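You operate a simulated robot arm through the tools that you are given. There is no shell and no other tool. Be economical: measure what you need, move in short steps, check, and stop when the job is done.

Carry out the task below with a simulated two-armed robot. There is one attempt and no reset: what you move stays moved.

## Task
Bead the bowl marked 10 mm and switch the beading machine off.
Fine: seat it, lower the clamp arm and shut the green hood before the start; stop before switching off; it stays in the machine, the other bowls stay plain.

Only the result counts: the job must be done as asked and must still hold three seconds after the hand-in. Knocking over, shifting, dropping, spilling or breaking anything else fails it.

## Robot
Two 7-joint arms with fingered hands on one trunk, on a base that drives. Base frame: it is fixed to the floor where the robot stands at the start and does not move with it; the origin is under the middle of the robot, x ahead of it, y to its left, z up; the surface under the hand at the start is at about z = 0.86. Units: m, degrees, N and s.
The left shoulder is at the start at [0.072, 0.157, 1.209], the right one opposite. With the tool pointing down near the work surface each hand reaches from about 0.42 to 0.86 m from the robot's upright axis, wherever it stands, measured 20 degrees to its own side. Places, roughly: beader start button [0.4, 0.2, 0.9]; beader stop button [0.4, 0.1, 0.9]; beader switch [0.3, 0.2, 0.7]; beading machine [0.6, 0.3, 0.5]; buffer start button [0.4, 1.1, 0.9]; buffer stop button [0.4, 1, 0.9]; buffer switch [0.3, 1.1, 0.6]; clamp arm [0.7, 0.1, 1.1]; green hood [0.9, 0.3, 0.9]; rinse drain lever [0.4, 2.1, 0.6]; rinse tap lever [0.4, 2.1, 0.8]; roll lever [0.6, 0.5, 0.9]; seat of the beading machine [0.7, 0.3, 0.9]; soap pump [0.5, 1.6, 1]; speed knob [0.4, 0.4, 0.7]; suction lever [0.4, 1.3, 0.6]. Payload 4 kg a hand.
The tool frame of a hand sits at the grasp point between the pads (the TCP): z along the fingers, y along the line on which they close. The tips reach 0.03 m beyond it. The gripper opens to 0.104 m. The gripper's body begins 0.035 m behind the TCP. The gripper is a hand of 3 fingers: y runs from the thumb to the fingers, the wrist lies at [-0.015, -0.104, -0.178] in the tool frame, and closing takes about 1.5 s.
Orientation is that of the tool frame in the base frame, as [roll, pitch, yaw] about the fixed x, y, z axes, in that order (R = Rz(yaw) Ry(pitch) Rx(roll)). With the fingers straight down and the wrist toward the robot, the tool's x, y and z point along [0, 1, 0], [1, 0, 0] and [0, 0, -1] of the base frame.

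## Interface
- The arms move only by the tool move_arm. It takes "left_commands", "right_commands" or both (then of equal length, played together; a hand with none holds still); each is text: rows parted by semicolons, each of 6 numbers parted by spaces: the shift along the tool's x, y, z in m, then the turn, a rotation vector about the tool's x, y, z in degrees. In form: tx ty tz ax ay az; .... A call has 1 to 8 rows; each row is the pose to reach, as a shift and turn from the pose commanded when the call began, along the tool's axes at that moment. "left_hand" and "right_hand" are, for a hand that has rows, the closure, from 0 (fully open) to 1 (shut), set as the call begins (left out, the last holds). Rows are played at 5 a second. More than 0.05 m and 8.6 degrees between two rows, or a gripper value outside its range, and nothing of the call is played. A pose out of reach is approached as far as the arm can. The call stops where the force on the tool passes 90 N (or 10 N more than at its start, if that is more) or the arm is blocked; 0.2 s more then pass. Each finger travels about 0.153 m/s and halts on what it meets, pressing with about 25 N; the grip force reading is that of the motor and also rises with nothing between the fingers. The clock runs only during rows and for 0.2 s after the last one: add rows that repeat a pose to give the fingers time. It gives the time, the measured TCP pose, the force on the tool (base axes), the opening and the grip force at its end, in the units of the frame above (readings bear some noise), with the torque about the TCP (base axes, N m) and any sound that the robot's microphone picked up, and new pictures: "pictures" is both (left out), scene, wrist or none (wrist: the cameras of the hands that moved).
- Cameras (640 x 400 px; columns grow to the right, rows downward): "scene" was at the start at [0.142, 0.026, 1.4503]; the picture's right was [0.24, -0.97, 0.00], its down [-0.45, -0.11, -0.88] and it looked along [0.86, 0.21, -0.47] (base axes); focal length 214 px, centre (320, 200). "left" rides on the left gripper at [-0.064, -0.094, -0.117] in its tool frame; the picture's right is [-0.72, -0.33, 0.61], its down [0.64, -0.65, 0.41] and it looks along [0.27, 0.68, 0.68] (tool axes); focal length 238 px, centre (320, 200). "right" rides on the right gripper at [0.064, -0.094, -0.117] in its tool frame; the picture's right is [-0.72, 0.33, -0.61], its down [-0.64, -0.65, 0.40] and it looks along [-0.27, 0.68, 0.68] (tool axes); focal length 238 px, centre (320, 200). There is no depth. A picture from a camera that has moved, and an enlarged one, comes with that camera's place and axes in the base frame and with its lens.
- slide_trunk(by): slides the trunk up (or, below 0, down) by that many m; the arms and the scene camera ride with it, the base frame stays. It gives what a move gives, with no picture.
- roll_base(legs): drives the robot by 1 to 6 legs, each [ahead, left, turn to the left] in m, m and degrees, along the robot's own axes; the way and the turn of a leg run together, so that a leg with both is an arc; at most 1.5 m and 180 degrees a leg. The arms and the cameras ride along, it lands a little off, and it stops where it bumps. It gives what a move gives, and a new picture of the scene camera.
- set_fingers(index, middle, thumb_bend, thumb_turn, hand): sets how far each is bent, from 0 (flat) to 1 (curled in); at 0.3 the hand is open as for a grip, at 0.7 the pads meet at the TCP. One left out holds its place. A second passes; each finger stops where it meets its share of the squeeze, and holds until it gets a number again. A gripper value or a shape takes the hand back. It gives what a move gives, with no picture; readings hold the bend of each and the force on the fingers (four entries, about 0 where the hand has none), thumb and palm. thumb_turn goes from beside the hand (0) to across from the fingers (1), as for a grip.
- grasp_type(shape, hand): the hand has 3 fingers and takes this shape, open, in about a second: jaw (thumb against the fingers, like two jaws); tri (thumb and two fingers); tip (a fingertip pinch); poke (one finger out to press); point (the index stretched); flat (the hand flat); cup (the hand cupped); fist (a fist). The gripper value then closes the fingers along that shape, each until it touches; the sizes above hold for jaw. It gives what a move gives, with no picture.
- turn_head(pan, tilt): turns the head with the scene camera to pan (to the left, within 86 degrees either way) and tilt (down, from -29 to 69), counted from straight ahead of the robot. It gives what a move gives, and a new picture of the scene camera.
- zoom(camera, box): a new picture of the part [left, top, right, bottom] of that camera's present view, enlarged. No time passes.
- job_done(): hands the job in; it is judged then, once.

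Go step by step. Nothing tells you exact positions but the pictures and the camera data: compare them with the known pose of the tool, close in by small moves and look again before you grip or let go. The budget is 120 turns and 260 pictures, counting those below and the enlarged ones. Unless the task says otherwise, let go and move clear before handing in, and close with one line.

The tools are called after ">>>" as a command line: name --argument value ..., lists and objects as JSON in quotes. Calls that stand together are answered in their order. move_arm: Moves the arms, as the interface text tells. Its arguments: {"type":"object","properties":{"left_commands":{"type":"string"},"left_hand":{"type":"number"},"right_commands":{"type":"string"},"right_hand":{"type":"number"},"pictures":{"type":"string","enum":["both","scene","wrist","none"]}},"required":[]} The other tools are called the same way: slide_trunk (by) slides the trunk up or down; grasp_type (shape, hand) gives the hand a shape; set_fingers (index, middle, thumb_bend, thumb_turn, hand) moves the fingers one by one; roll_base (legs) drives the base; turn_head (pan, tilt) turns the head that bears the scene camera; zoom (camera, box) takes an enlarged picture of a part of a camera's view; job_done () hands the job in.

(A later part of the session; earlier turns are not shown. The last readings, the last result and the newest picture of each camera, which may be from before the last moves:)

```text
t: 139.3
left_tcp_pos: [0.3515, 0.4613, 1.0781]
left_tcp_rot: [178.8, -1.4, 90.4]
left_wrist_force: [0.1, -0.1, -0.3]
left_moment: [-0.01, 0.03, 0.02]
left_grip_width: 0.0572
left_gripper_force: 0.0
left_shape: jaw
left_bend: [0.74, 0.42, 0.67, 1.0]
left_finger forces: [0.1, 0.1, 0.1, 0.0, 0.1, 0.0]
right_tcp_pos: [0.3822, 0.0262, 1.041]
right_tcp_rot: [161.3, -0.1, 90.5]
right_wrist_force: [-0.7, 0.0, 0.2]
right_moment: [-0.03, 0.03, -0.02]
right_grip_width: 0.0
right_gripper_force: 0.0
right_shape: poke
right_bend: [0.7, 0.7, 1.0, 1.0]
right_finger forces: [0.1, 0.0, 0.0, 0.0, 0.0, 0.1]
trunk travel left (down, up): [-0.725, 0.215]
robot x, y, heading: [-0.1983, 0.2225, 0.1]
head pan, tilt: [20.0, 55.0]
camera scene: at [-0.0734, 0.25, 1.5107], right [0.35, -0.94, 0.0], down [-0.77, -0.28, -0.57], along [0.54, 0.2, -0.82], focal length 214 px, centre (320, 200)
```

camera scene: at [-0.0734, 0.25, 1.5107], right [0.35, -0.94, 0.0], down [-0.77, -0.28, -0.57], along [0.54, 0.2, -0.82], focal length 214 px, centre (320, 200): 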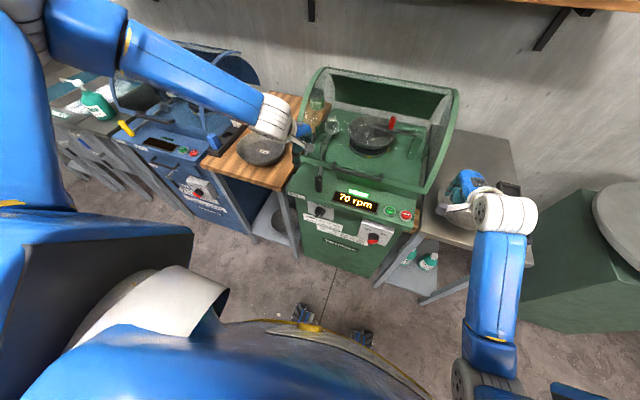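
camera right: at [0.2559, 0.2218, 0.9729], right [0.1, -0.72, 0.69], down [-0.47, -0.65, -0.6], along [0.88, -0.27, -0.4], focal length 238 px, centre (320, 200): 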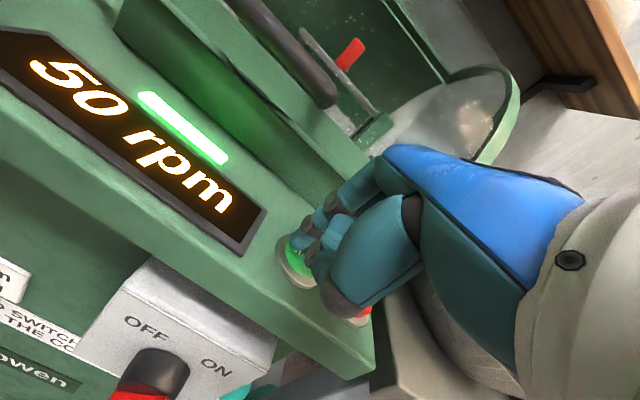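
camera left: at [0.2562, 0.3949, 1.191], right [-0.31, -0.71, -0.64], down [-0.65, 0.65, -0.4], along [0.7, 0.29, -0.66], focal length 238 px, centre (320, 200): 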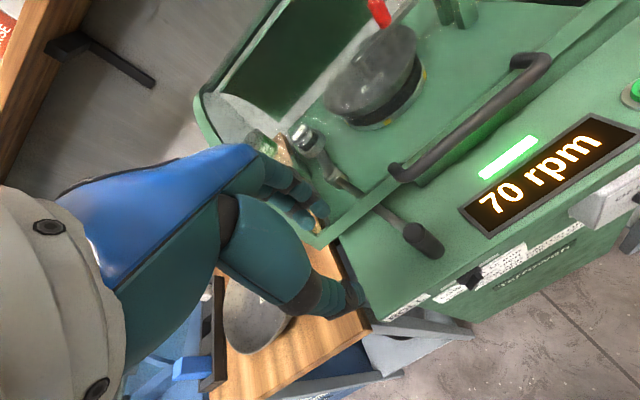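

The left arm's posture won't let it get there, while the right arm works well at this offset. I fold the left hand up and drive left so the right hand can push the lever.

>>> move_arm --left_commands "0.01 -0.015 -0.04 0 0 0; 0.02 -0.03 -0.08 0 0 0; 0.03 -0.045 -0.12 0 0 0; 0.04 -0.06 -0.16 0 0 0; 0.05 -0.075 -0.2 0 0 0; 0.06 -0.09 -0.24 0 0 0" --pictures "none"

>>> roll_base --legs '[[0, 0.38, 0]]'

>>> turn_head --pan -15 --tilt 50

>>> zoom --camera "right" --box '[0, 0, 640, 400]'

```text
t: 140.7
left_tcp_pos: [0.2521, 0.5149, 1.3165]
left_tcp_rot: [178.9, -1.3, 90.4]
left_wrist_force: [-0.2, 0.5, 0.2]
left_moment: [-0.01, 0.02, -0.03]
left_grip_width: 0.0577
left_gripper_force: 0.1
left_shape: jaw
left_bend: [0.74, 0.42, 0.67, 1.0]
left_finger forces: [0.0, 0.0, 0.0, 0.0, 0.1, 0.0]
right_tcp_pos: [0.3824, 0.0244, 1.0415]
right_tcp_rot: [161.2, -0.1, 90.4]
right_wrist_force: [-0.4, -0.2, -0.6]
right_moment: [-0.02, -0.03, -0.01]
right_grip_width: 0.0
right_gripper_force: 0.1
right_shape: poke
right_bend: [0.7, 0.7, 1.0, 1.0]
right_finger forces: [0.1, 0.0, 0.1, 0.0, 0.0, 0.1]
trunk travel left (down, up): [-0.725, 0.215]
robot x, y, heading: [-0.1949, 0.2178, 0.6]
head pan, tilt: [20.0, 55.0]
```

```text
t: 143.1
left_tcp_pos: [0.2517, 0.8848, 1.3196]
left_tcp_rot: [178.7, -1.7, 90.6]
left_wrist_force: [-0.1, -0.5, 0.0]
left_moment: [0.01, 0.02, 0.03]
left_grip_width: 0.0572
left_gripper_force: 0.1
left_shape: jaw
left_bend: [0.74, 0.42, 0.67, 1.0]
left_finger forces: [0.0, 0.0, 0.1, 0.1, 0.0, 0.1]
right_tcp_pos: [0.3808, 0.3977, 1.0404]
right_tcp_rot: [161.4, -0.4, 90.5]
right_wrist_force: [0.4, -0.1, -0.6]
right_moment: [-0.01, 0.02, -0.03]
right_grip_width: 0.0001
right_gripper_force: 0.0
right_shape: poke
right_bend: [0.7, 0.7, 1.0, 1.0]
right_finger forces: [0.0, 0.1, 0.0, 0.1, 0.1, 0.0]
trunk travel left (down, up): [-0.725, 0.215]
robot x, y, heading: [-0.1976, 0.5939, 0.5]
head pan, tilt: [20.0, 55.0]
camera scene: at [-0.0765, 0.6169, 1.5108], right [0.35, -0.94, 0.0], down [-0.77, -0.28, -0.57], along [0.54, 0.2, -0.82], focal length 214 px, centre (320, 200)
```

scene: 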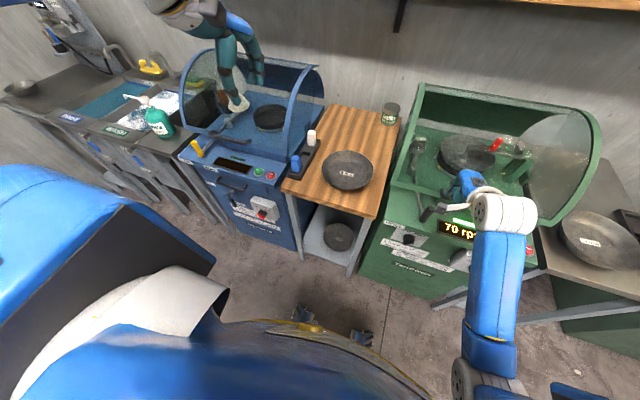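

```text
t: 144.1
left_tcp_pos: [0.2497, 0.891, 1.3179]
left_tcp_rot: [178.8, -1.3, 90.6]
left_wrist_force: [-0.1, -0.4, -0.1]
left_moment: [0.01, -0.02, -0.03]
left_grip_width: 0.0574
left_gripper_force: 0.1
left_shape: jaw
left_bend: [0.74, 0.42, 0.67, 1.0]
left_finger forces: [0.1, 0.0, 0.0, 0.0, 0.1, 0.0]
right_tcp_pos: [0.3804, 0.4016, 1.0416]
right_tcp_rot: [161.3, -0.1, 90.7]
right_wrist_force: [0.0, 0.1, 0.3]
right_moment: [0.01, -0.01, -0.01]
right_grip_width: 0.0
right_gripper_force: 0.1
right_shape: poke
right_bend: [0.7, 0.7, 1.0, 1.0]
right_finger forces: [0.0, 0.0, 0.0, 0.0, 0.1, 0.1]
trunk travel left (down, up): [-0.725, 0.215]
robot x, y, heading: [-0.1976, 0.5981, 0.2]
head pan, tilt: [-15.0, 50.0]
camera scene: at [-0.0698, 0.5801, 1.5173], right [-0.25, -0.97, 0.0], down [-0.74, 0.19, -0.64], along [0.62, -0.16, -0.77], focal length 214 px, centre (320, 200)
```

scene: 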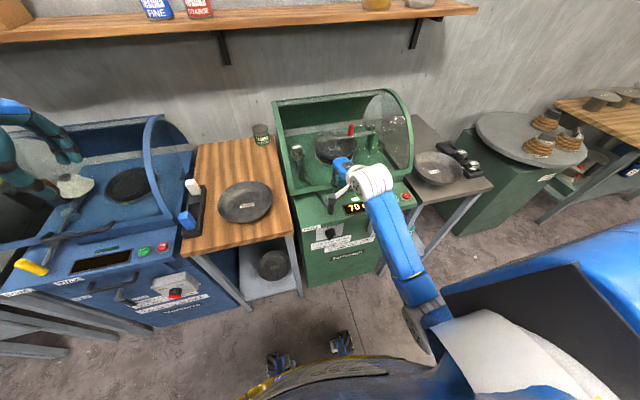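

```text
1.00 times, centred on (320, 200) of right (not enlarged: the box is as wide or as high as the picture)
camera zoom: at [0.2536, 0.4647, 1.1232], right [0.12, -0.72, 0.68], down [-0.48, -0.65, -0.59], along [0.87, -0.26, -0.42], focal length 238 px, centre (320, 200)
```

zoom: 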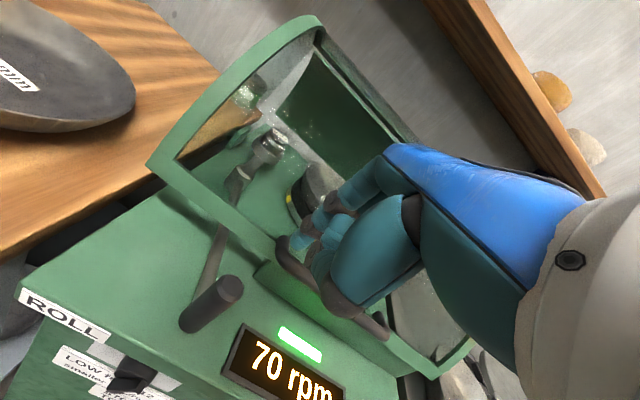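

The grip is at (0.375, 0.4235), top z 0.952. I lower the closed fingertips to its right side.

>>> move_arm --right_commands "-0.0216 -0.0142 -0.0048 0 0 0; -0.0216 -0.025 0.026 0 0 0; -0.0216 -0.0353 0.057 0 0 0; -0.0216 -0.0456 0.088 0 0 0; -0.0216 -0.0456 0.088 0 0 0" --pictures "wrist"

>>> zoom --camera "scene" --box '[270, 110, 420, 250]'

```text
t: 145.3
left_tcp_pos: [0.2489, 0.8907, 1.3179]
left_tcp_rot: [178.8, -1.4, 90.5]
left_wrist_force: [-0.2, 0.7, 0.5]
left_moment: [0.0, -0.01, 0.0]
left_grip_width: 0.0574
left_gripper_force: 0.0
left_shape: jaw
left_bend: [0.74, 0.42, 0.67, 1.0]
left_finger forces: [0.0, 0.0, 0.1, 0.1, 0.0, 0.1]
right_tcp_pos: [0.3652, 0.3793, 0.9432]
right_tcp_rot: [161.3, -0.1, 90.6]
right_wrist_force: [-0.7, -0.5, -0.9]
right_moment: [0.01, -0.02, 0.0]
right_grip_width: 0.0
right_gripper_force: 0.2
right_shape: poke
right_bend: [0.7, 0.7, 1.0, 1.0]
right_finger forces: [0.0, 0.0, 0.1, 0.1, 0.0, 0.0]
trunk travel left (down, up): [-0.725, 0.215]
robot x, y, heading: [-0.1977, 0.5951, 0.1]
head pan, tilt: [-15.0, 50.0]
camera right: at [0.2397, 0.4414, 1.0243], right [0.12, -0.72, 0.68], down [-0.48, -0.64, -0.59], along [0.87, -0.26, -0.42], focal length 238 px, centre (320, 200)
```

right: 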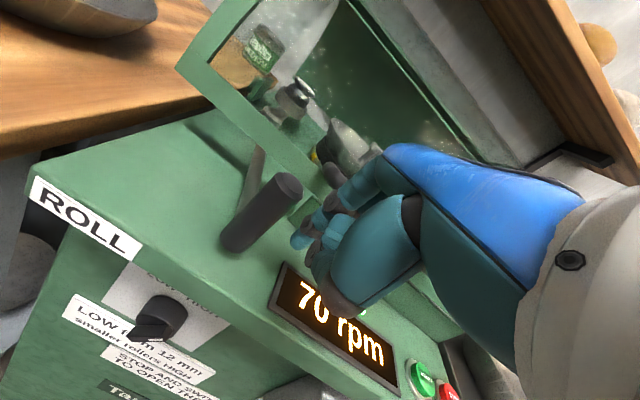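

```text
2.86 times, centred on (345, 180) of scene
camera zoom: at [-0.0702, 0.5803, 1.5173], right [-0.25, -0.97, 0.0], down [-0.74, 0.19, -0.64], along [0.62, -0.16, -0.77], focal length 613 px, centre (249, 257)
```

zoom: 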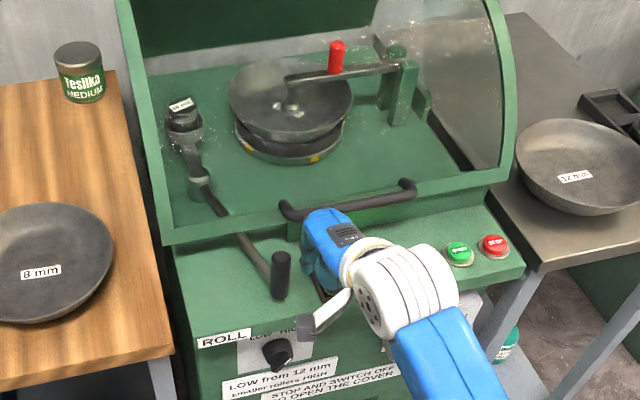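

Beside the grip on its right. I push left in steps and watch the roll and display.

>>> move_arm --right_commands "0.01 0 0 0 0 0; 0.02 0 0 0 0 0; 0.03 0 0 0 0 0; 0.04 0 0 0 0 0; 0.05 0 0 0 0 0; 0.06 0 0 0 0 0; 0.06 0 0 0 0 0" --pictures "wrist"

>>> zoom --camera "scene" --box '[270, 110, 420, 250]'

```text
t: 146.9
left_tcp_pos: [0.25, 0.8896, 1.3175]
left_tcp_rot: [178.8, -1.5, 90.5]
left_wrist_force: [0.5, 0.0, -0.3]
left_moment: [-0.04, -0.01, -0.02]
left_grip_width: 0.0572
left_gripper_force: 0.1
left_shape: jaw
left_bend: [0.74, 0.42, 0.67, 1.0]
left_finger forces: [0.0, 0.1, 0.0, 0.1, 0.0, 0.0]
right_tcp_pos: [0.3656, 0.4398, 0.9429]
right_tcp_rot: [161.3, -0.2, 90.5]
right_wrist_force: [-1.4, -2.3, 1.4]
right_moment: [-0.01, 0.02, -0.02]
right_grip_width: 0.0
right_gripper_force: 0.0
right_shape: poke
right_bend: [0.7, 0.7, 1.0, 1.0]
right_finger forces: [1.8, 0.0, 0.0, 0.0, 0.0, 0.0]
trunk travel left (down, up): [-0.725, 0.215]
robot x, y, heading: [-0.1957, 0.5963, 0.3]
head pan, tilt: [-15.0, 50.0]
camera right: at [0.2385, 0.5026, 1.025], right [0.12, -0.72, 0.68], down [-0.48, -0.64, -0.59], along [0.87, -0.26, -0.42], focal length 238 px, centre (320, 200)
```

right: 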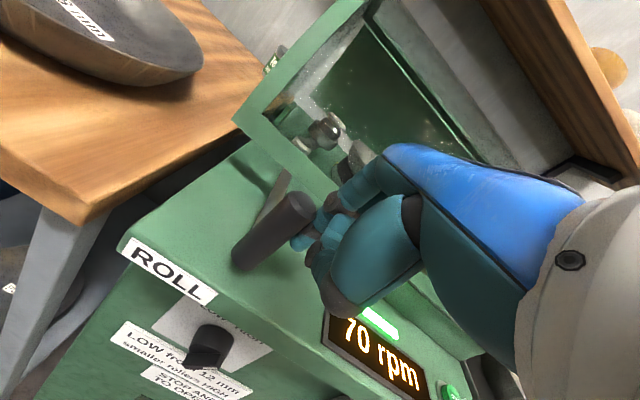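

```text
2.86 times, centred on (345, 180) of scene
camera zoom: at [-0.0702, 0.5791, 1.5173], right [-0.25, -0.97, 0.0], down [-0.74, 0.19, -0.64], along [0.62, -0.16, -0.77], focal length 613 px, centre (249, 257)
```

zoom: 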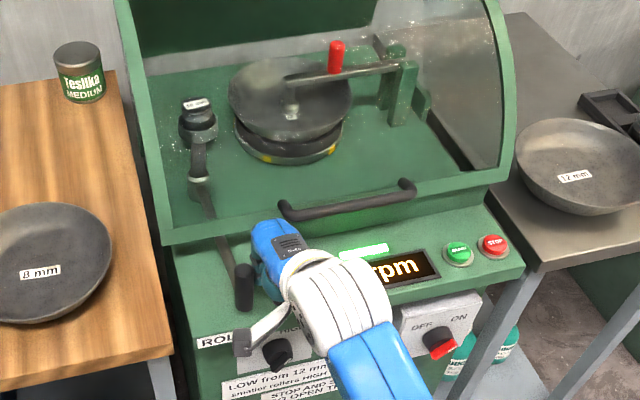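

The roll swings toward the bowl as expected. I continue pushing.

>>> move_arm --right_commands "0.008 0 0 0 0 0; 0.016 0 0 0 0 0; 0.024 0 0 0 0 0; 0.032 0 0 0 0 0; 0.04 0 0 0 0 0; 0.04 0 0 0 0 0" --pictures "wrist"

>>> zoom --camera "scene" --box '[270, 110, 420, 250]'

```text
t: 148.3
left_tcp_pos: [0.25, 0.8902, 1.3187]
left_tcp_rot: [178.9, -1.4, 90.5]
left_wrist_force: [0.0, 0.2, 0.4]
left_moment: [-0.02, -0.02, -0.01]
left_grip_width: 0.0574
left_gripper_force: 0.0
left_shape: jaw
left_bend: [0.74, 0.42, 0.67, 1.0]
left_finger forces: [0.0, 0.1, 0.0, 0.0, 0.0, 0.0]
right_tcp_pos: [0.364, 0.4798, 0.9452]
right_tcp_rot: [161.2, -0.1, 90.6]
right_wrist_force: [0.1, -3.6, -0.4]
right_moment: [0.04, 0.01, -0.01]
right_grip_width: 0.0
right_gripper_force: 0.1
right_shape: poke
right_bend: [0.7, 0.7, 1.0, 1.0]
right_finger forces: [2.8, 0.0, 0.0, 0.1, 0.0, 0.0]
trunk travel left (down, up): [-0.725, 0.215]
robot x, y, heading: [-0.1973, 0.5933, 0.6]
head pan, tilt: [-15.0, 50.0]
camera right: at [0.238, 0.5423, 1.0255], right [0.12, -0.72, 0.68], down [-0.48, -0.64, -0.59], along [0.87, -0.26, -0.42], focal length 238 px, centre (320, 200)
```

right: 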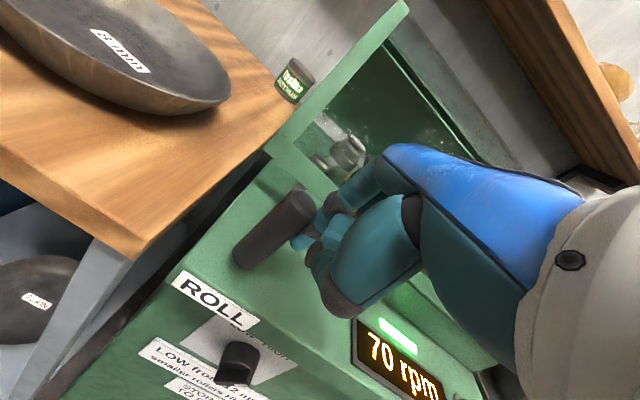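

```text
2.86 times, centred on (345, 180) of scene
camera zoom: at [-0.0698, 0.5789, 1.5173], right [-0.25, -0.97, 0.0], down [-0.74, 0.19, -0.64], along [0.62, -0.16, -0.77], focal length 613 px, centre (249, 257)
```

zoom: 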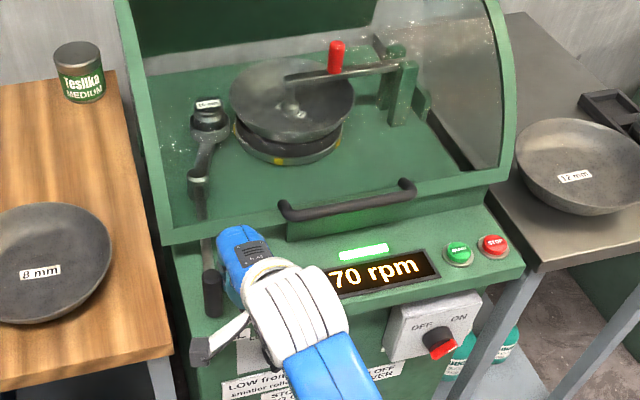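

Close now. A further 4 cm in small steps until the roll bears on the rim.

>>> move_arm --right_commands "0.007 0 0 0 0 0; 0.014 0 0 0 0 0; 0.021 0 0 0 0 0; 0.028 0 0 0 0 0; 0.035 0 0 0 0 0; 0.04 0 0 0 0 0; 0.04 0 0 0 0 0" --pictures "wrist"

>>> zoom --camera "scene" --box '[270, 110, 420, 250]'

```text
t: 149.9
left_tcp_pos: [0.2504, 0.8771, 1.3212]
left_tcp_rot: [178.8, -2.0, 90.6]
left_wrist_force: [1.3, 0.0, 0.3]
left_moment: [0.01, 0.01, -0.01]
left_grip_width: 0.0576
left_gripper_force: 0.0
left_shape: jaw
left_bend: [0.74, 0.42, 0.67, 1.0]
left_finger forces: [0.1, 0.0, 0.0, 0.0, 0.2, 0.0]
right_tcp_pos: [0.3615, 0.5061, 0.9416]
right_tcp_rot: [161.7, -0.3, 90.0]
right_wrist_force: [-17.1, -40.0, 8.6]
right_moment: [0.35, -0.24, -0.09]
right_grip_width: 0.0
right_gripper_force: 0.2
right_shape: poke
right_bend: [0.7, 0.7, 1.0, 1.0]
right_finger forces: [47.4, 0.0, 0.0, 0.0, 0.0, 0.0]
trunk travel left (down, up): [-0.725, 0.215]
robot x, y, heading: [-0.1986, 0.5955, 0.2]
head pan, tilt: [-15.0, 50.0]
camera right: at [0.2374, 0.5695, 1.0231], right [0.12, -0.72, 0.68], down [-0.49, -0.64, -0.59], along [0.86, -0.27, -0.43], focal length 238 px, centre (320, 200)
```

right: 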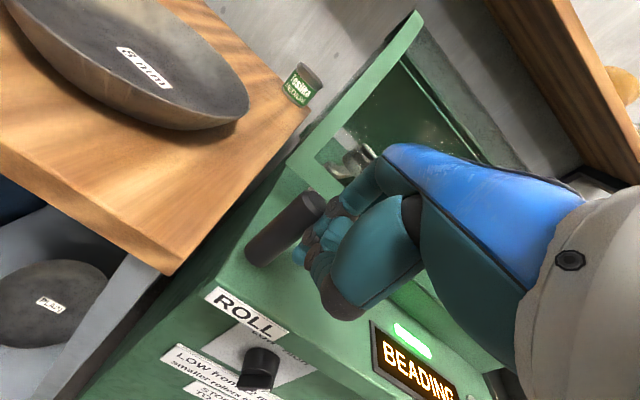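

```text
2.86 times, centred on (345, 180) of scene
camera zoom: at [-0.071, 0.5586, 1.517], right [-0.25, -0.97, -0.01], down [-0.74, 0.2, -0.64], along [0.62, -0.15, -0.77], focal length 613 px, centre (249, 257)
```

zoom: 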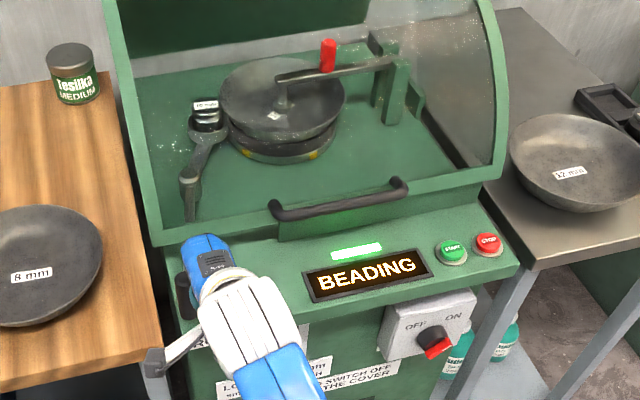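

The display reads BEADING. I hold the lever there and wait for it to finish.

>>> move_arm --right_commands "0 0 0 0 0 0; 0 0 0 0 0 0; 0 0 0 0 0 0; 0 0 0 0 0 0; 0 0 0 0 0 0; 0 0 0 0 0 0; 0 0 0 0 0 0; 0 0 0 0 0 0" --pictures "none"

>>> move_arm --right_commands "0 0 0 0 0 0; 0 0 0 0 0 0; 0 0 0 0 0 0; 0 0 0 0 0 0; 0 0 0 0 0 0; 0 0 0 0 0 0; 0 0 0 0 0 0; 0 0 0 0 0 0" --pictures "none"

>>> zoom --camera "scene" --box '[270, 110, 420, 250]'

```text
t: 151.7
left_tcp_pos: [0.2428, 0.8882, 1.3208]
left_tcp_rot: [178.4, -1.4, 90.5]
left_wrist_force: [0.6, -0.1, 0.1]
left_moment: [-0.01, -0.02, -0.01]
left_grip_width: 0.0575
left_gripper_force: 0.1
left_shape: jaw
left_bend: [0.74, 0.42, 0.67, 1.0]
left_finger forces: [0.0, 0.0, 0.1, 0.0, 0.0, 0.1]
right_tcp_pos: [0.3583, 0.5179, 0.9464]
right_tcp_rot: [161.2, -0.2, 90.6]
right_wrist_force: [-35.3, -8.3, -4.7]
right_moment: [-0.01, 0.01, 0.03]
right_grip_width: 0.0
right_gripper_force: 0.1
right_shape: poke
right_bend: [0.7, 0.7, 1.0, 1.0]
right_finger forces: [41.0, 12.2, 0.0, 0.0, 0.0, 0.1]
trunk travel left (down, up): [-0.725, 0.215]
robot x, y, heading: [-0.1942, 0.5941, 0.5]
head pan, tilt: [-15.0, 50.0]
```

```text
t: 153.5
left_tcp_pos: [0.2427, 0.8874, 1.3219]
left_tcp_rot: [178.4, -1.5, 90.5]
left_wrist_force: [1.0, -0.5, -0.5]
left_moment: [-0.03, 0.02, 0.0]
left_grip_width: 0.0572
left_gripper_force: 0.0
left_shape: jaw
left_bend: [0.74, 0.42, 0.67, 1.0]
left_finger forces: [0.0, 0.1, 0.0, 0.0, 0.0, 0.0]
right_tcp_pos: [0.3566, 0.5164, 0.947]
right_tcp_rot: [161.2, -0.1, 90.5]
right_wrist_force: [-34.6, -9.6, -4.0]
right_moment: [0.03, -0.01, 0.06]
right_grip_width: 0.0002
right_gripper_force: 0.0
right_shape: poke
right_bend: [0.7, 0.7, 1.0, 1.0]
right_finger forces: [39.7, 9.4, 0.0, 0.1, 0.0, 0.1]
trunk travel left (down, up): [-0.725, 0.215]
robot x, y, heading: [-0.1947, 0.5958, 0.2]
head pan, tilt: [-15.0, 50.0]
```

```text
2.86 times, centred on (345, 180) of scene
camera zoom: at [-0.0792, 0.5762, 1.518], right [-0.25, -0.97, 0.0], down [-0.74, 0.19, -0.65], along [0.63, -0.16, -0.76], focal length 613 px, centre (249, 257)
```

zoom: 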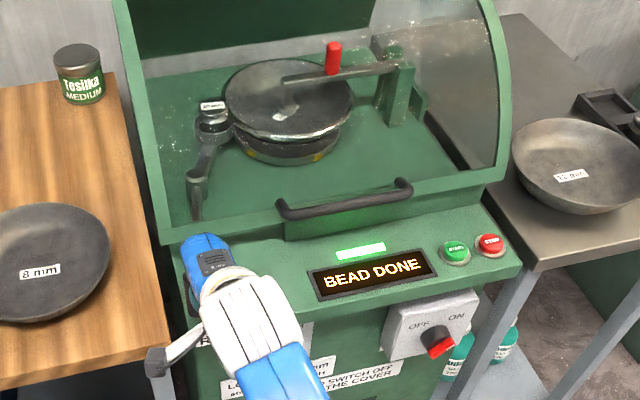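

BEAD DONE. I take the hand off the lever (back, right, then up) and return it over the buttons.

>>> move_arm --right_commands "-0.01 -0.014 -0.005 0 0 0; -0.025 -0.019 -0.0064 0 0 0; -0.035 -0.01 -0.045 0 0 0; -0.035 0.005 -0.085 0 0 0; -0.035 0.015 -0.12 0 0 0" --pictures "none"

>>> roll_base --legs '[[0, -0.23, 0]]'

>>> zoom --camera "scene" --box '[240, 110, 400, 250]'

>>> zoom --camera "right" --box '[0, 0, 640, 400]'

```text
t: 154.7
left_tcp_pos: [0.2513, 0.8932, 1.3182]
left_tcp_rot: [178.8, -1.4, 90.6]
left_wrist_force: [-0.4, -0.5, -0.6]
left_moment: [0.0, 0.0, -0.03]
left_grip_width: 0.0573
left_gripper_force: 0.1
left_shape: jaw
left_bend: [0.74, 0.42, 0.67, 1.0]
left_finger forces: [0.0, 0.0, 0.1, 0.0, 0.0, 0.0]
right_tcp_pos: [0.3383, 0.4861, 1.0628]
right_tcp_rot: [161.3, 0.0, 90.7]
right_wrist_force: [-0.8, -0.7, 0.0]
right_moment: [0.02, 0.03, 0.01]
right_grip_width: 0.0001
right_gripper_force: 0.1
right_shape: poke
right_bend: [0.7, 0.7, 1.0, 1.0]
right_finger forces: [0.1, 0.0, 0.0, 0.0, 0.0, 0.1]
trunk travel left (down, up): [-0.725, 0.215]
robot x, y, heading: [-0.1984, 0.5961, 0.4]
head pan, tilt: [-15.0, 50.0]
```

```text
t: 156.4
left_tcp_pos: [0.2515, 0.6686, 1.3163]
left_tcp_rot: [178.8, -1.1, 90.7]
left_wrist_force: [0.4, 0.8, 0.3]
left_moment: [-0.03, 0.03, -0.04]
left_grip_width: 0.0573
left_gripper_force: 0.1
left_shape: jaw
left_bend: [0.74, 0.42, 0.67, 1.0]
left_finger forces: [0.0, 0.0, 0.0, 0.0, 0.0, 0.0]
right_tcp_pos: [0.3403, 0.2612, 1.0624]
right_tcp_rot: [161.3, 0.2, 90.8]
right_wrist_force: [0.1, -0.4, 0.0]
right_moment: [0.02, 0.02, 0.01]
right_grip_width: 0.0
right_gripper_force: 0.1
right_shape: poke
right_bend: [0.7, 0.7, 1.0, 1.0]
right_finger forces: [0.0, 0.0, 0.0, 0.0, 0.1, 0.0]
trunk travel left (down, up): [-0.725, 0.215]
robot x, y, heading: [-0.1948, 0.3698, 0.4]
head pan, tilt: [-15.0, 50.0]
camera scene: at [-0.0678, 0.357, 1.5174], right [-0.25, -0.97, 0.01], down [-0.74, 0.19, -0.64], along [0.62, -0.16, -0.77], focal length 214 px, centre (320, 200)
```

scene: 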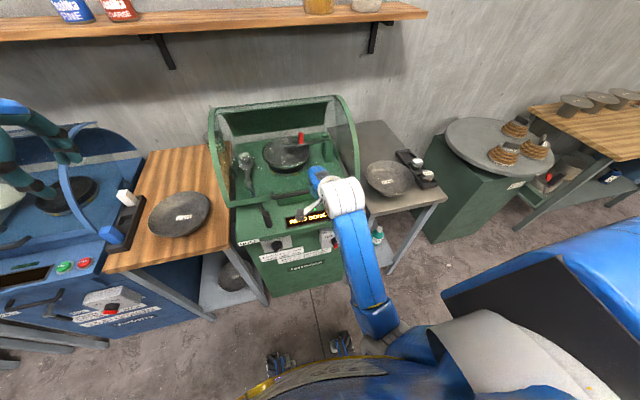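

```text
2.86 times, centred on (320, 180) of scene
camera zoom: at [-0.0678, 0.357, 1.5174], right [-0.25, -0.97, 0.01], down [-0.74, 0.19, -0.64], along [0.62, -0.16, -0.77], focal length 613 px, centre (320, 257)
```

zoom: 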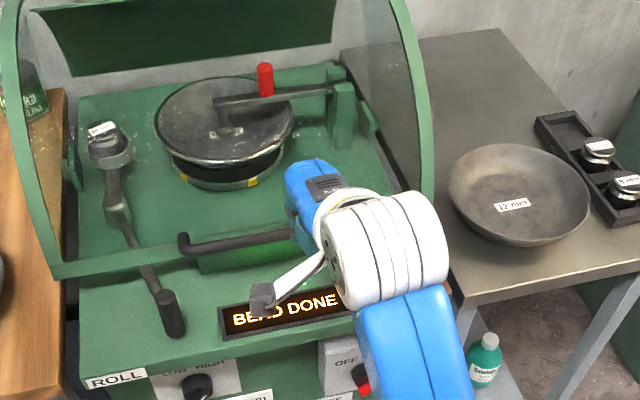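

```text
1.00 times, centred on (320, 200) of right (not enlarged: the box is as wide or as high as the picture)
camera zoom: at [0.214, 0.3237, 1.1438], right [0.12, -0.72, 0.69], down [-0.48, -0.65, -0.59], along [0.87, -0.26, -0.42], focal length 238 px, centre (320, 200)
```

zoom: 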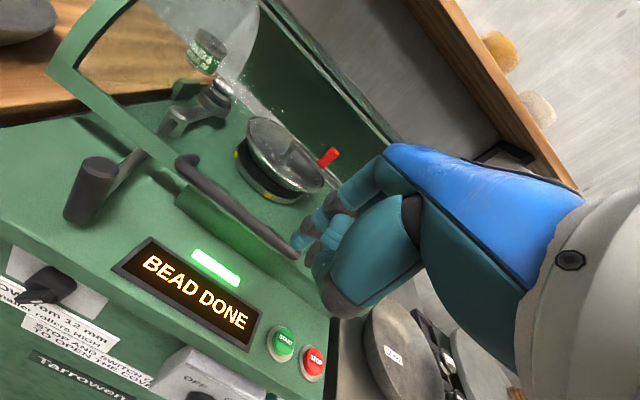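

The bead is on the rim and the lever has sprung back. STOP is at about (0.394, 0.098); I move the fingertip above it.

>>> move_arm --right_commands "-0.045 0.012 0.004 0 0 0; -0.09 0.024 0.008 0 0 0; -0.135 0.036 0.012 0 0 0; -0.163 0.0417 0.0141 0 0 0; -0.163 0.0289 0.052 0 0 0; -0.163 0.0161 0.0899 0 0 0; -0.163 0.0052 0.122 0 0 0; -0.163 0.0052 0.122 0 0 0" --pictures "wrist"

>>> zoom --camera "scene" --box '[280, 150, 400, 250]'

```text
t: 158.2
left_tcp_pos: [0.2518, 0.6632, 1.3186]
left_tcp_rot: [178.6, -1.4, 90.8]
left_wrist_force: [1.0, 0.2, -0.4]
left_moment: [0.02, -0.01, 0.01]
left_grip_width: 0.0571
left_gripper_force: 0.0
left_shape: jaw
left_bend: [0.74, 0.42, 0.67, 1.0]
left_finger forces: [0.1, 0.0, 0.0, 0.1, 0.1, 0.1]
right_tcp_pos: [0.3852, 0.0909, 0.9481]
right_tcp_rot: [161.3, -0.1, 90.7]
right_wrist_force: [0.2, -0.8, 0.2]
right_moment: [-0.01, -0.03, -0.01]
right_grip_width: 0.0
right_gripper_force: 0.0
right_shape: poke
right_bend: [0.7, 0.7, 1.0, 1.0]
right_finger forces: [0.1, 0.0, 0.0, 0.2, 0.0, 0.0]
trunk travel left (down, up): [-0.725, 0.215]
robot x, y, heading: [-0.1982, 0.3659, 0.6]
head pan, tilt: [-15.0, 50.0]
camera right: at [0.2594, 0.1544, 1.0296], right [0.12, -0.72, 0.68], down [-0.48, -0.65, -0.59], along [0.87, -0.26, -0.42], focal length 238 px, centre (320, 200)
```

right: 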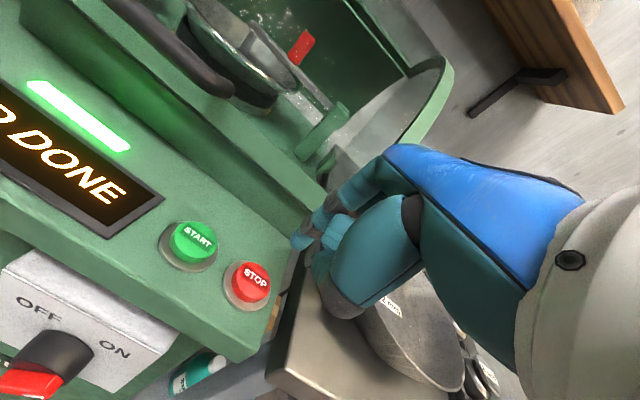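

```text
4.00 times, centred on (340, 200) of scene
camera zoom: at [-0.0678, 0.3504, 1.5173], right [-0.25, -0.97, 0.0], down [-0.74, 0.19, -0.64], along [0.62, -0.16, -0.77], focal length 858 px, centre (240, 200)
```

zoom: 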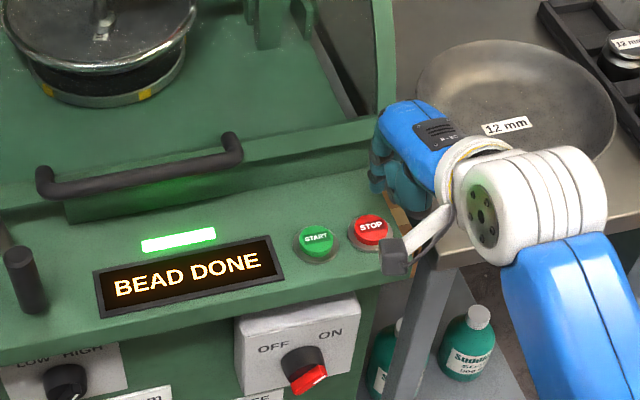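

STOP is right below (0.394, 0.100). Shift 8 mm left and press.

>>> move_arm --right_commands "0.009 0 0 0 0 0; 0.009 -0.008 0.0237 0 0 0; 0.009 -0.0122 0.036 0 0 0; 0.009 -0.0147 0.0436 0 0 0; 0.009 -0.0168 0.0497 0 0 0; 0.009 -0.0183 0.054 0 0 0; 0.009 -0.0183 0.054 0 0 0" --pictures "wrist"

```text
t: 159.8
left_tcp_pos: [0.247, 0.6627, 1.3195]
left_tcp_rot: [178.7, -1.4, 90.7]
left_wrist_force: [0.3, 0.1, 0.1]
left_moment: [0.01, 0.02, 0.01]
left_grip_width: 0.0574
left_gripper_force: 0.0
left_shape: jaw
left_bend: [0.74, 0.42, 0.67, 1.0]
left_finger forces: [0.0, 0.0, 0.0, 0.0, 0.0, 0.0]
right_tcp_pos: [0.3854, 0.1023, 0.8964]
right_tcp_rot: [160.7, 0.1, 90.6]
right_wrist_force: [1.4, -4.5, 25.5]
right_moment: [-0.37, -0.26, -0.01]
right_grip_width: 0.0001
right_gripper_force: 0.2
right_shape: poke
right_bend: [0.7, 0.7, 1.0, 1.0]
right_finger forces: [0.1, 25.5, 0.1, 0.0, 0.1, 0.1]
trunk travel left (down, up): [-0.725, 0.215]
robot x, y, heading: [-0.1969, 0.3665, 0.6]
head pan, tilt: [-15.0, 50.0]
heard: click
camera right: at [0.2585, 0.1649, 0.9759], right [0.11, -0.72, 0.69], down [-0.47, -0.65, -0.6], along [0.87, -0.26, -0.41], focal length 238 px, centre (320, 200)
```

right: 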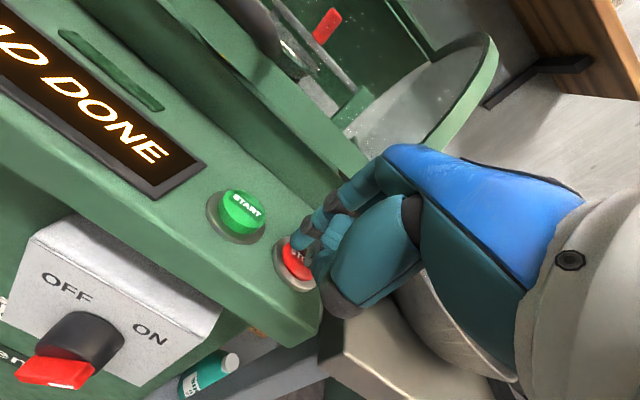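

Click, and the running light is out: the machine has stopped. I lift off, back away and lower the trunk to reach the switch.

>>> move_arm --right_commands "0 0.0158 -0.0474 0 0 0; 0 0.0316 -0.0948 0 0 0; 0 0.0474 -0.142 0 0 0; 0 0.05 -0.15 0 0 0" --pictures "none"

>>> roll_base --legs '[[-0.27, 0, 0], [0, 0.08, 0]]'

>>> slide_trunk --by -0.25

>>> move_arm --right_commands "0 0 0 -7 0 0; 0 0 0 -14 0 0; 0 0 0 -21 0 0; 0 0 0 -28 0 0; 0 0 0 -35 0 0; 0 0 0 -42 0 0; 0 0 0 -48 0 0; 0 0 0 -54 0 0" --pictures "both"

```text
t: 160.8
left_tcp_pos: [0.2511, 0.6612, 1.3175]
left_tcp_rot: [178.8, -1.3, 90.7]
left_wrist_force: [-0.2, 0.1, -0.4]
left_moment: [0.02, 0.01, -0.03]
left_grip_width: 0.0572
left_gripper_force: 0.1
left_shape: jaw
left_bend: [0.74, 0.42, 0.67, 1.0]
left_finger forces: [0.0, 0.0, 0.0, 0.1, 0.1, 0.1]
right_tcp_pos: [0.3869, 0.1031, 1.0487]
right_tcp_rot: [161.4, -0.1, 90.7]
right_wrist_force: [-0.6, 0.8, -0.4]
right_moment: [0.01, -0.03, -0.02]
right_grip_width: 0.0001
right_gripper_force: 0.1
right_shape: poke
right_bend: [0.7, 0.7, 1.0, 1.0]
right_finger forces: [0.0, 0.0, 0.1, 0.1, 0.1, 0.0]
trunk travel left (down, up): [-0.725, 0.215]
robot x, y, heading: [-0.1969, 0.3651, 0.7]
head pan, tilt: [-15.0, 50.0]
```

```text
t: 163.4
left_tcp_pos: [-0.0213, 0.7002, 1.3259]
left_tcp_rot: [178.9, -3.2, 90.4]
left_wrist_force: [0.1, -0.3, 1.0]
left_moment: [0.0, 0.0, 0.01]
left_grip_width: 0.0575
left_gripper_force: 0.0
left_shape: jaw
left_bend: [0.74, 0.42, 0.67, 1.0]
left_finger forces: [0.0, 0.1, 0.0, 0.0, 0.1, 0.0]
right_tcp_pos: [0.1121, 0.1452, 1.0404]
right_tcp_rot: [161.4, -1.5, 90.3]
right_wrist_force: [-0.3, -1.1, -0.4]
right_moment: [0.1, -0.05, 0.08]
right_grip_width: 0.0002
right_gripper_force: 0.0
right_shape: poke
right_bend: [0.7, 0.7, 1.0, 1.0]
right_finger forces: [0.0, 0.0, 0.0, 0.1, 0.1, 0.0]
trunk travel left (down, up): [-0.725, 0.215]
robot x, y, heading: [-0.4704, 0.437, 0.1]
head pan, tilt: [-15.0, 50.0]
camera scene: at [-0.3401, 0.3915, 1.5165], right [-0.25, -0.97, -0.02], down [-0.74, 0.21, -0.64], along [0.62, -0.15, -0.77], focal length 214 px, centre (320, 200)
```

scene: 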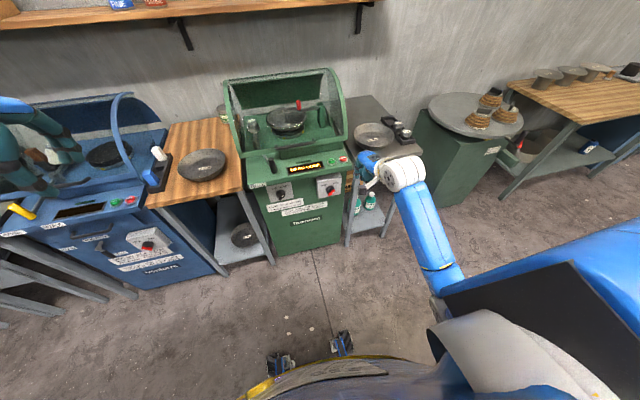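

```text
t: 166.0
left_tcp_pos: [-0.0224, 0.7241, 1.0711]
left_tcp_rot: [178.7, -2.2, 90.4]
left_wrist_force: [0.0, -0.7, -0.6]
left_moment: [0.0, -0.01, -0.02]
left_grip_width: 0.0573
left_gripper_force: 0.1
left_shape: jaw
left_bend: [0.74, 0.42, 0.67, 1.0]
left_finger forces: [0.2, 0.0, 0.0, 0.1, 0.1, 0.0]
right_tcp_pos: [0.1094, 0.1654, 0.7975]
right_tcp_rot: [161.3, -0.3, 90.2]
right_wrist_force: [0.0, -0.4, 0.6]
right_moment: [0.01, 0.03, 0.01]
right_grip_width: 0.0001
right_gripper_force: 0.1
right_shape: poke
right_bend: [0.7, 0.7, 1.0, 1.0]
right_finger forces: [0.0, 0.0, 0.1, 0.0, 0.1, 0.0]
trunk travel left (down, up): [-0.475, 0.465]
robot x, y, heading: [-0.4664, 0.4426, 0.0]
head pan, tilt: [-15.0, 50.0]
```

```text
t: 167.8
left_tcp_pos: [-0.0239, 0.7278, 1.0706]
left_tcp_rot: [178.7, -2.0, 90.3]
left_wrist_force: [-0.2, -0.4, -0.2]
left_moment: [0.03, 0.02, 0.0]
left_grip_width: 0.0575
left_gripper_force: 0.1
left_shape: jaw
left_bend: [0.74, 0.42, 0.67, 1.0]
left_finger forces: [0.1, 0.1, 0.0, 0.1, 0.1, 0.0]
right_tcp_pos: [0.1099, 0.1672, 0.798]
right_tcp_rot: [107.2, -0.2, 90.3]
right_wrist_force: [0.5, -0.7, 0.1]
right_moment: [-0.02, 0.01, 0.0]
right_grip_width: 0.0
right_gripper_force: 0.2
right_shape: poke
right_bend: [0.7, 0.7, 1.0, 1.0]
right_finger forces: [0.0, 0.0, 0.0, 0.0, 0.0, 0.0]
trunk travel left (down, up): [-0.475, 0.465]
robot x, y, heading: [-0.4662, 0.4435, 0.2]
head pan, tilt: [-15.0, 50.0]
camera scene: at [-0.3417, 0.4236, 1.2673], right [-0.25, -0.97, 0.0], down [-0.74, 0.19, -0.64], along [0.62, -0.16, -0.77], focal length 214 px, centre (320, 200)
camera right: at [-0.0286, 0.2312, 0.7437], right [-0.49, -0.72, 0.49], down [0.2, -0.64, -0.75], along [0.85, -0.27, 0.45], focal length 238 px, centre (320, 200)
```

scene: 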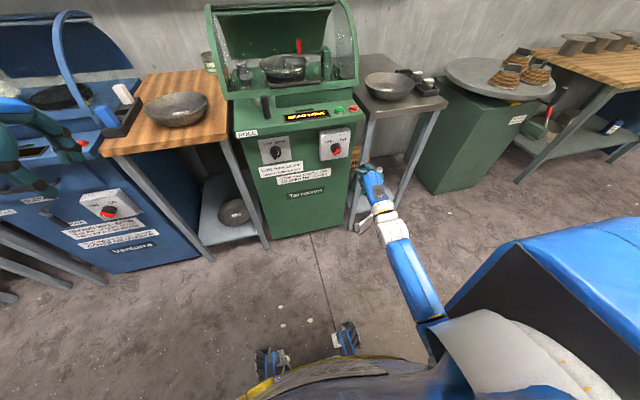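
right: 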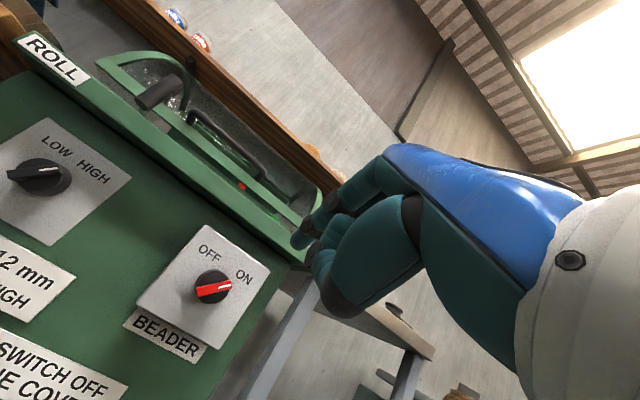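

Now bring the fingertips to the right of the handle's upper end (which points at ON).

>>> move_arm --right_commands "-0.013 0.001 0.04 0 0 0; -0.026 0.0015 0.079 0 0 0; -0.039 0.002 0.119 0 0 0; -0.052 0.003 0.158 0 0 0; -0.052 0.003 0.158 0 0 0" --pictures "wrist"

>>> zoom --camera "scene" --box '[295, 100, 385, 180]'

>>> zoom --camera "right" --box '[160, 150, 400, 350]'

```text
t: 169.0
left_tcp_pos: [-0.0242, 0.7275, 1.0711]
left_tcp_rot: [178.6, -2.0, 90.4]
left_wrist_force: [0.2, 0.5, 0.3]
left_moment: [0.01, -0.01, 0.02]
left_grip_width: 0.0573
left_gripper_force: 0.1
left_shape: jaw
left_bend: [0.74, 0.42, 0.67, 1.0]
left_finger forces: [0.1, 0.1, 0.1, 0.0, 0.1, 0.0]
right_tcp_pos: [0.2604, 0.1136, 0.7554]
right_tcp_rot: [107.1, -0.3, 90.3]
right_wrist_force: [0.0, 0.2, -0.7]
right_moment: [0.0, 0.03, 0.0]
right_grip_width: 0.0002
right_gripper_force: 0.0
right_shape: poke
right_bend: [0.7, 0.7, 1.0, 1.0]
right_finger forces: [0.1, 0.0, 0.0, 0.0, 0.0, 0.0]
trunk travel left (down, up): [-0.475, 0.465]
robot x, y, heading: [-0.4685, 0.4433, 0.5]
head pan, tilt: [-15.0, 50.0]
camera right: at [0.1215, 0.1776, 0.7009], right [-0.49, -0.72, 0.49], down [0.2, -0.64, -0.75], along [0.85, -0.27, 0.45], focal length 238 px, centre (320, 200)
```

right: 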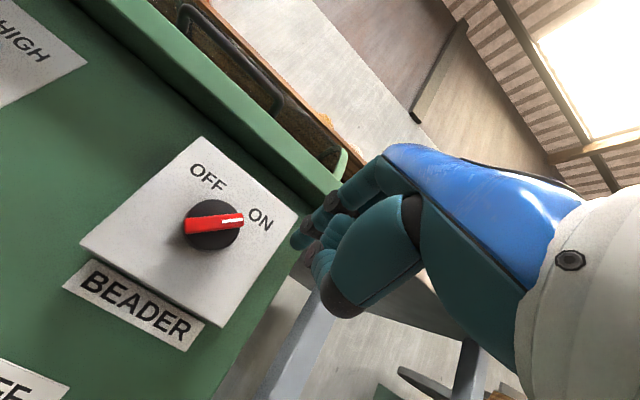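

```text
5.00 times, centred on (340, 140) of scene
camera zoom: at [-0.3422, 0.4233, 1.2674], right [-0.25, -0.97, 0.0], down [-0.74, 0.19, -0.64], along [0.62, -0.16, -0.77], focal length 1072 px, centre (220, 500)
```

zoom: 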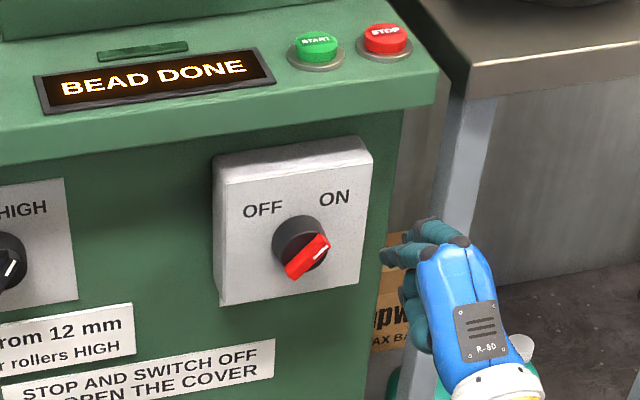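

```text
2.00 times, centred on (280, 250) of right
camera zoom: at [0.1215, 0.1776, 0.7009], right [-0.49, -0.72, 0.49], down [0.2, -0.64, -0.75], along [0.85, -0.27, 0.45], focal length 477 px, centre (400, 100)
```

zoom: 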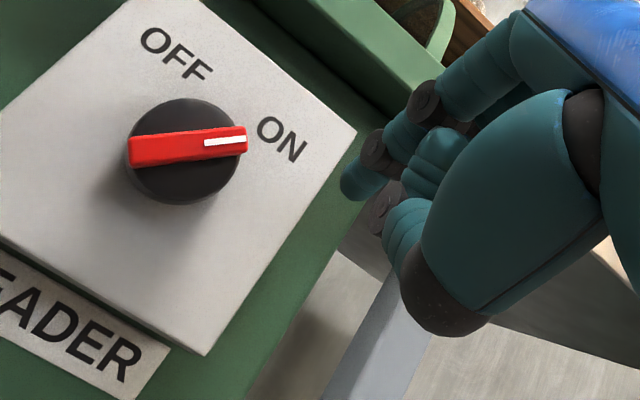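

The handle's ON end is at about (0.32, 0.160, 0.745). I go in beside it and sweep left.

>>> move_arm --right_commands "0 0.003 0.023 0 0 0; 0 0.0057 0.0454 0 0 0; 0.014 0.0057 0.0454 0 0 0; 0.028 0.0057 0.0454 0 0 0; 0.04 0.0057 0.0454 0 0 0; 0.052 0.0057 0.0454 0 0 0; 0.064 0.0057 0.0454 0 0 0; 0.073 0.0057 0.0454 0 0 0" --pictures "wrist"

>>> zoom --camera "scene" --box '[295, 100, 385, 180]'

```text
t: 170.8
left_tcp_pos: [-0.0275, 0.7294, 1.0724]
left_tcp_rot: [178.4, -1.9, 90.5]
left_wrist_force: [0.1, -0.7, -0.2]
left_moment: [0.01, -0.01, 0.02]
left_grip_width: 0.0576
left_gripper_force: 0.1
left_shape: jaw
left_bend: [0.74, 0.42, 0.67, 1.0]
left_finger forces: [0.0, 0.1, 0.1, 0.0, 0.1, 0.2]
right_tcp_pos: [0.3046, 0.1925, 0.7538]
right_tcp_rot: [106.4, -0.2, 90.4]
right_wrist_force: [-1.4, -6.4, 26.3]
right_moment: [-0.29, -0.81, -0.14]
right_grip_width: 0.0
right_gripper_force: 0.0
right_shape: poke
right_bend: [0.7, 0.7, 1.0, 1.0]
right_finger forces: [0.0, 25.0, 0.0, 0.0, 0.0, 0.0]
trunk travel left (down, up): [-0.475, 0.465]
robot x, y, heading: [-0.468, 0.44, 0.5]
head pan, tilt: [-15.0, 50.0]
camera right: at [0.1663, 0.2547, 0.6982], right [-0.49, -0.72, 0.48], down [0.21, -0.64, -0.74], along [0.85, -0.26, 0.46], focal length 238 px, centre (320, 200)
```

right: 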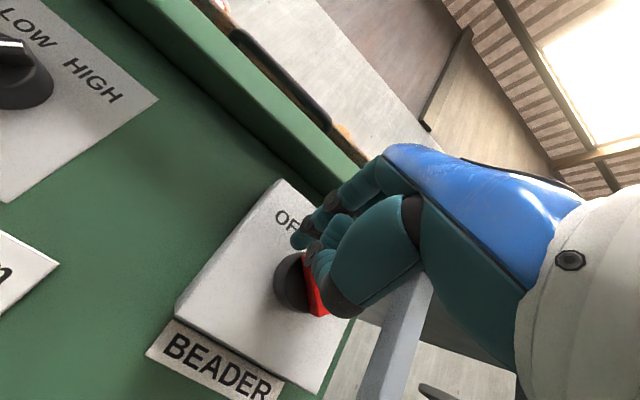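

```text
5.00 times, centred on (340, 140) of scene
camera zoom: at [-0.3485, 0.4245, 1.2682], right [-0.25, -0.97, 0.0], down [-0.74, 0.19, -0.65], along [0.62, -0.16, -0.76], focal length 1072 px, centre (220, 500)
```

zoom: 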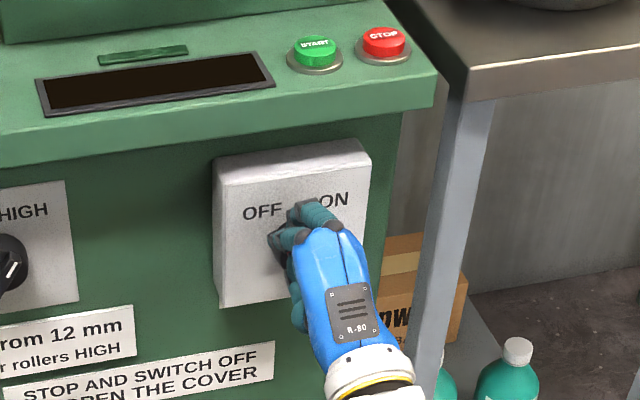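

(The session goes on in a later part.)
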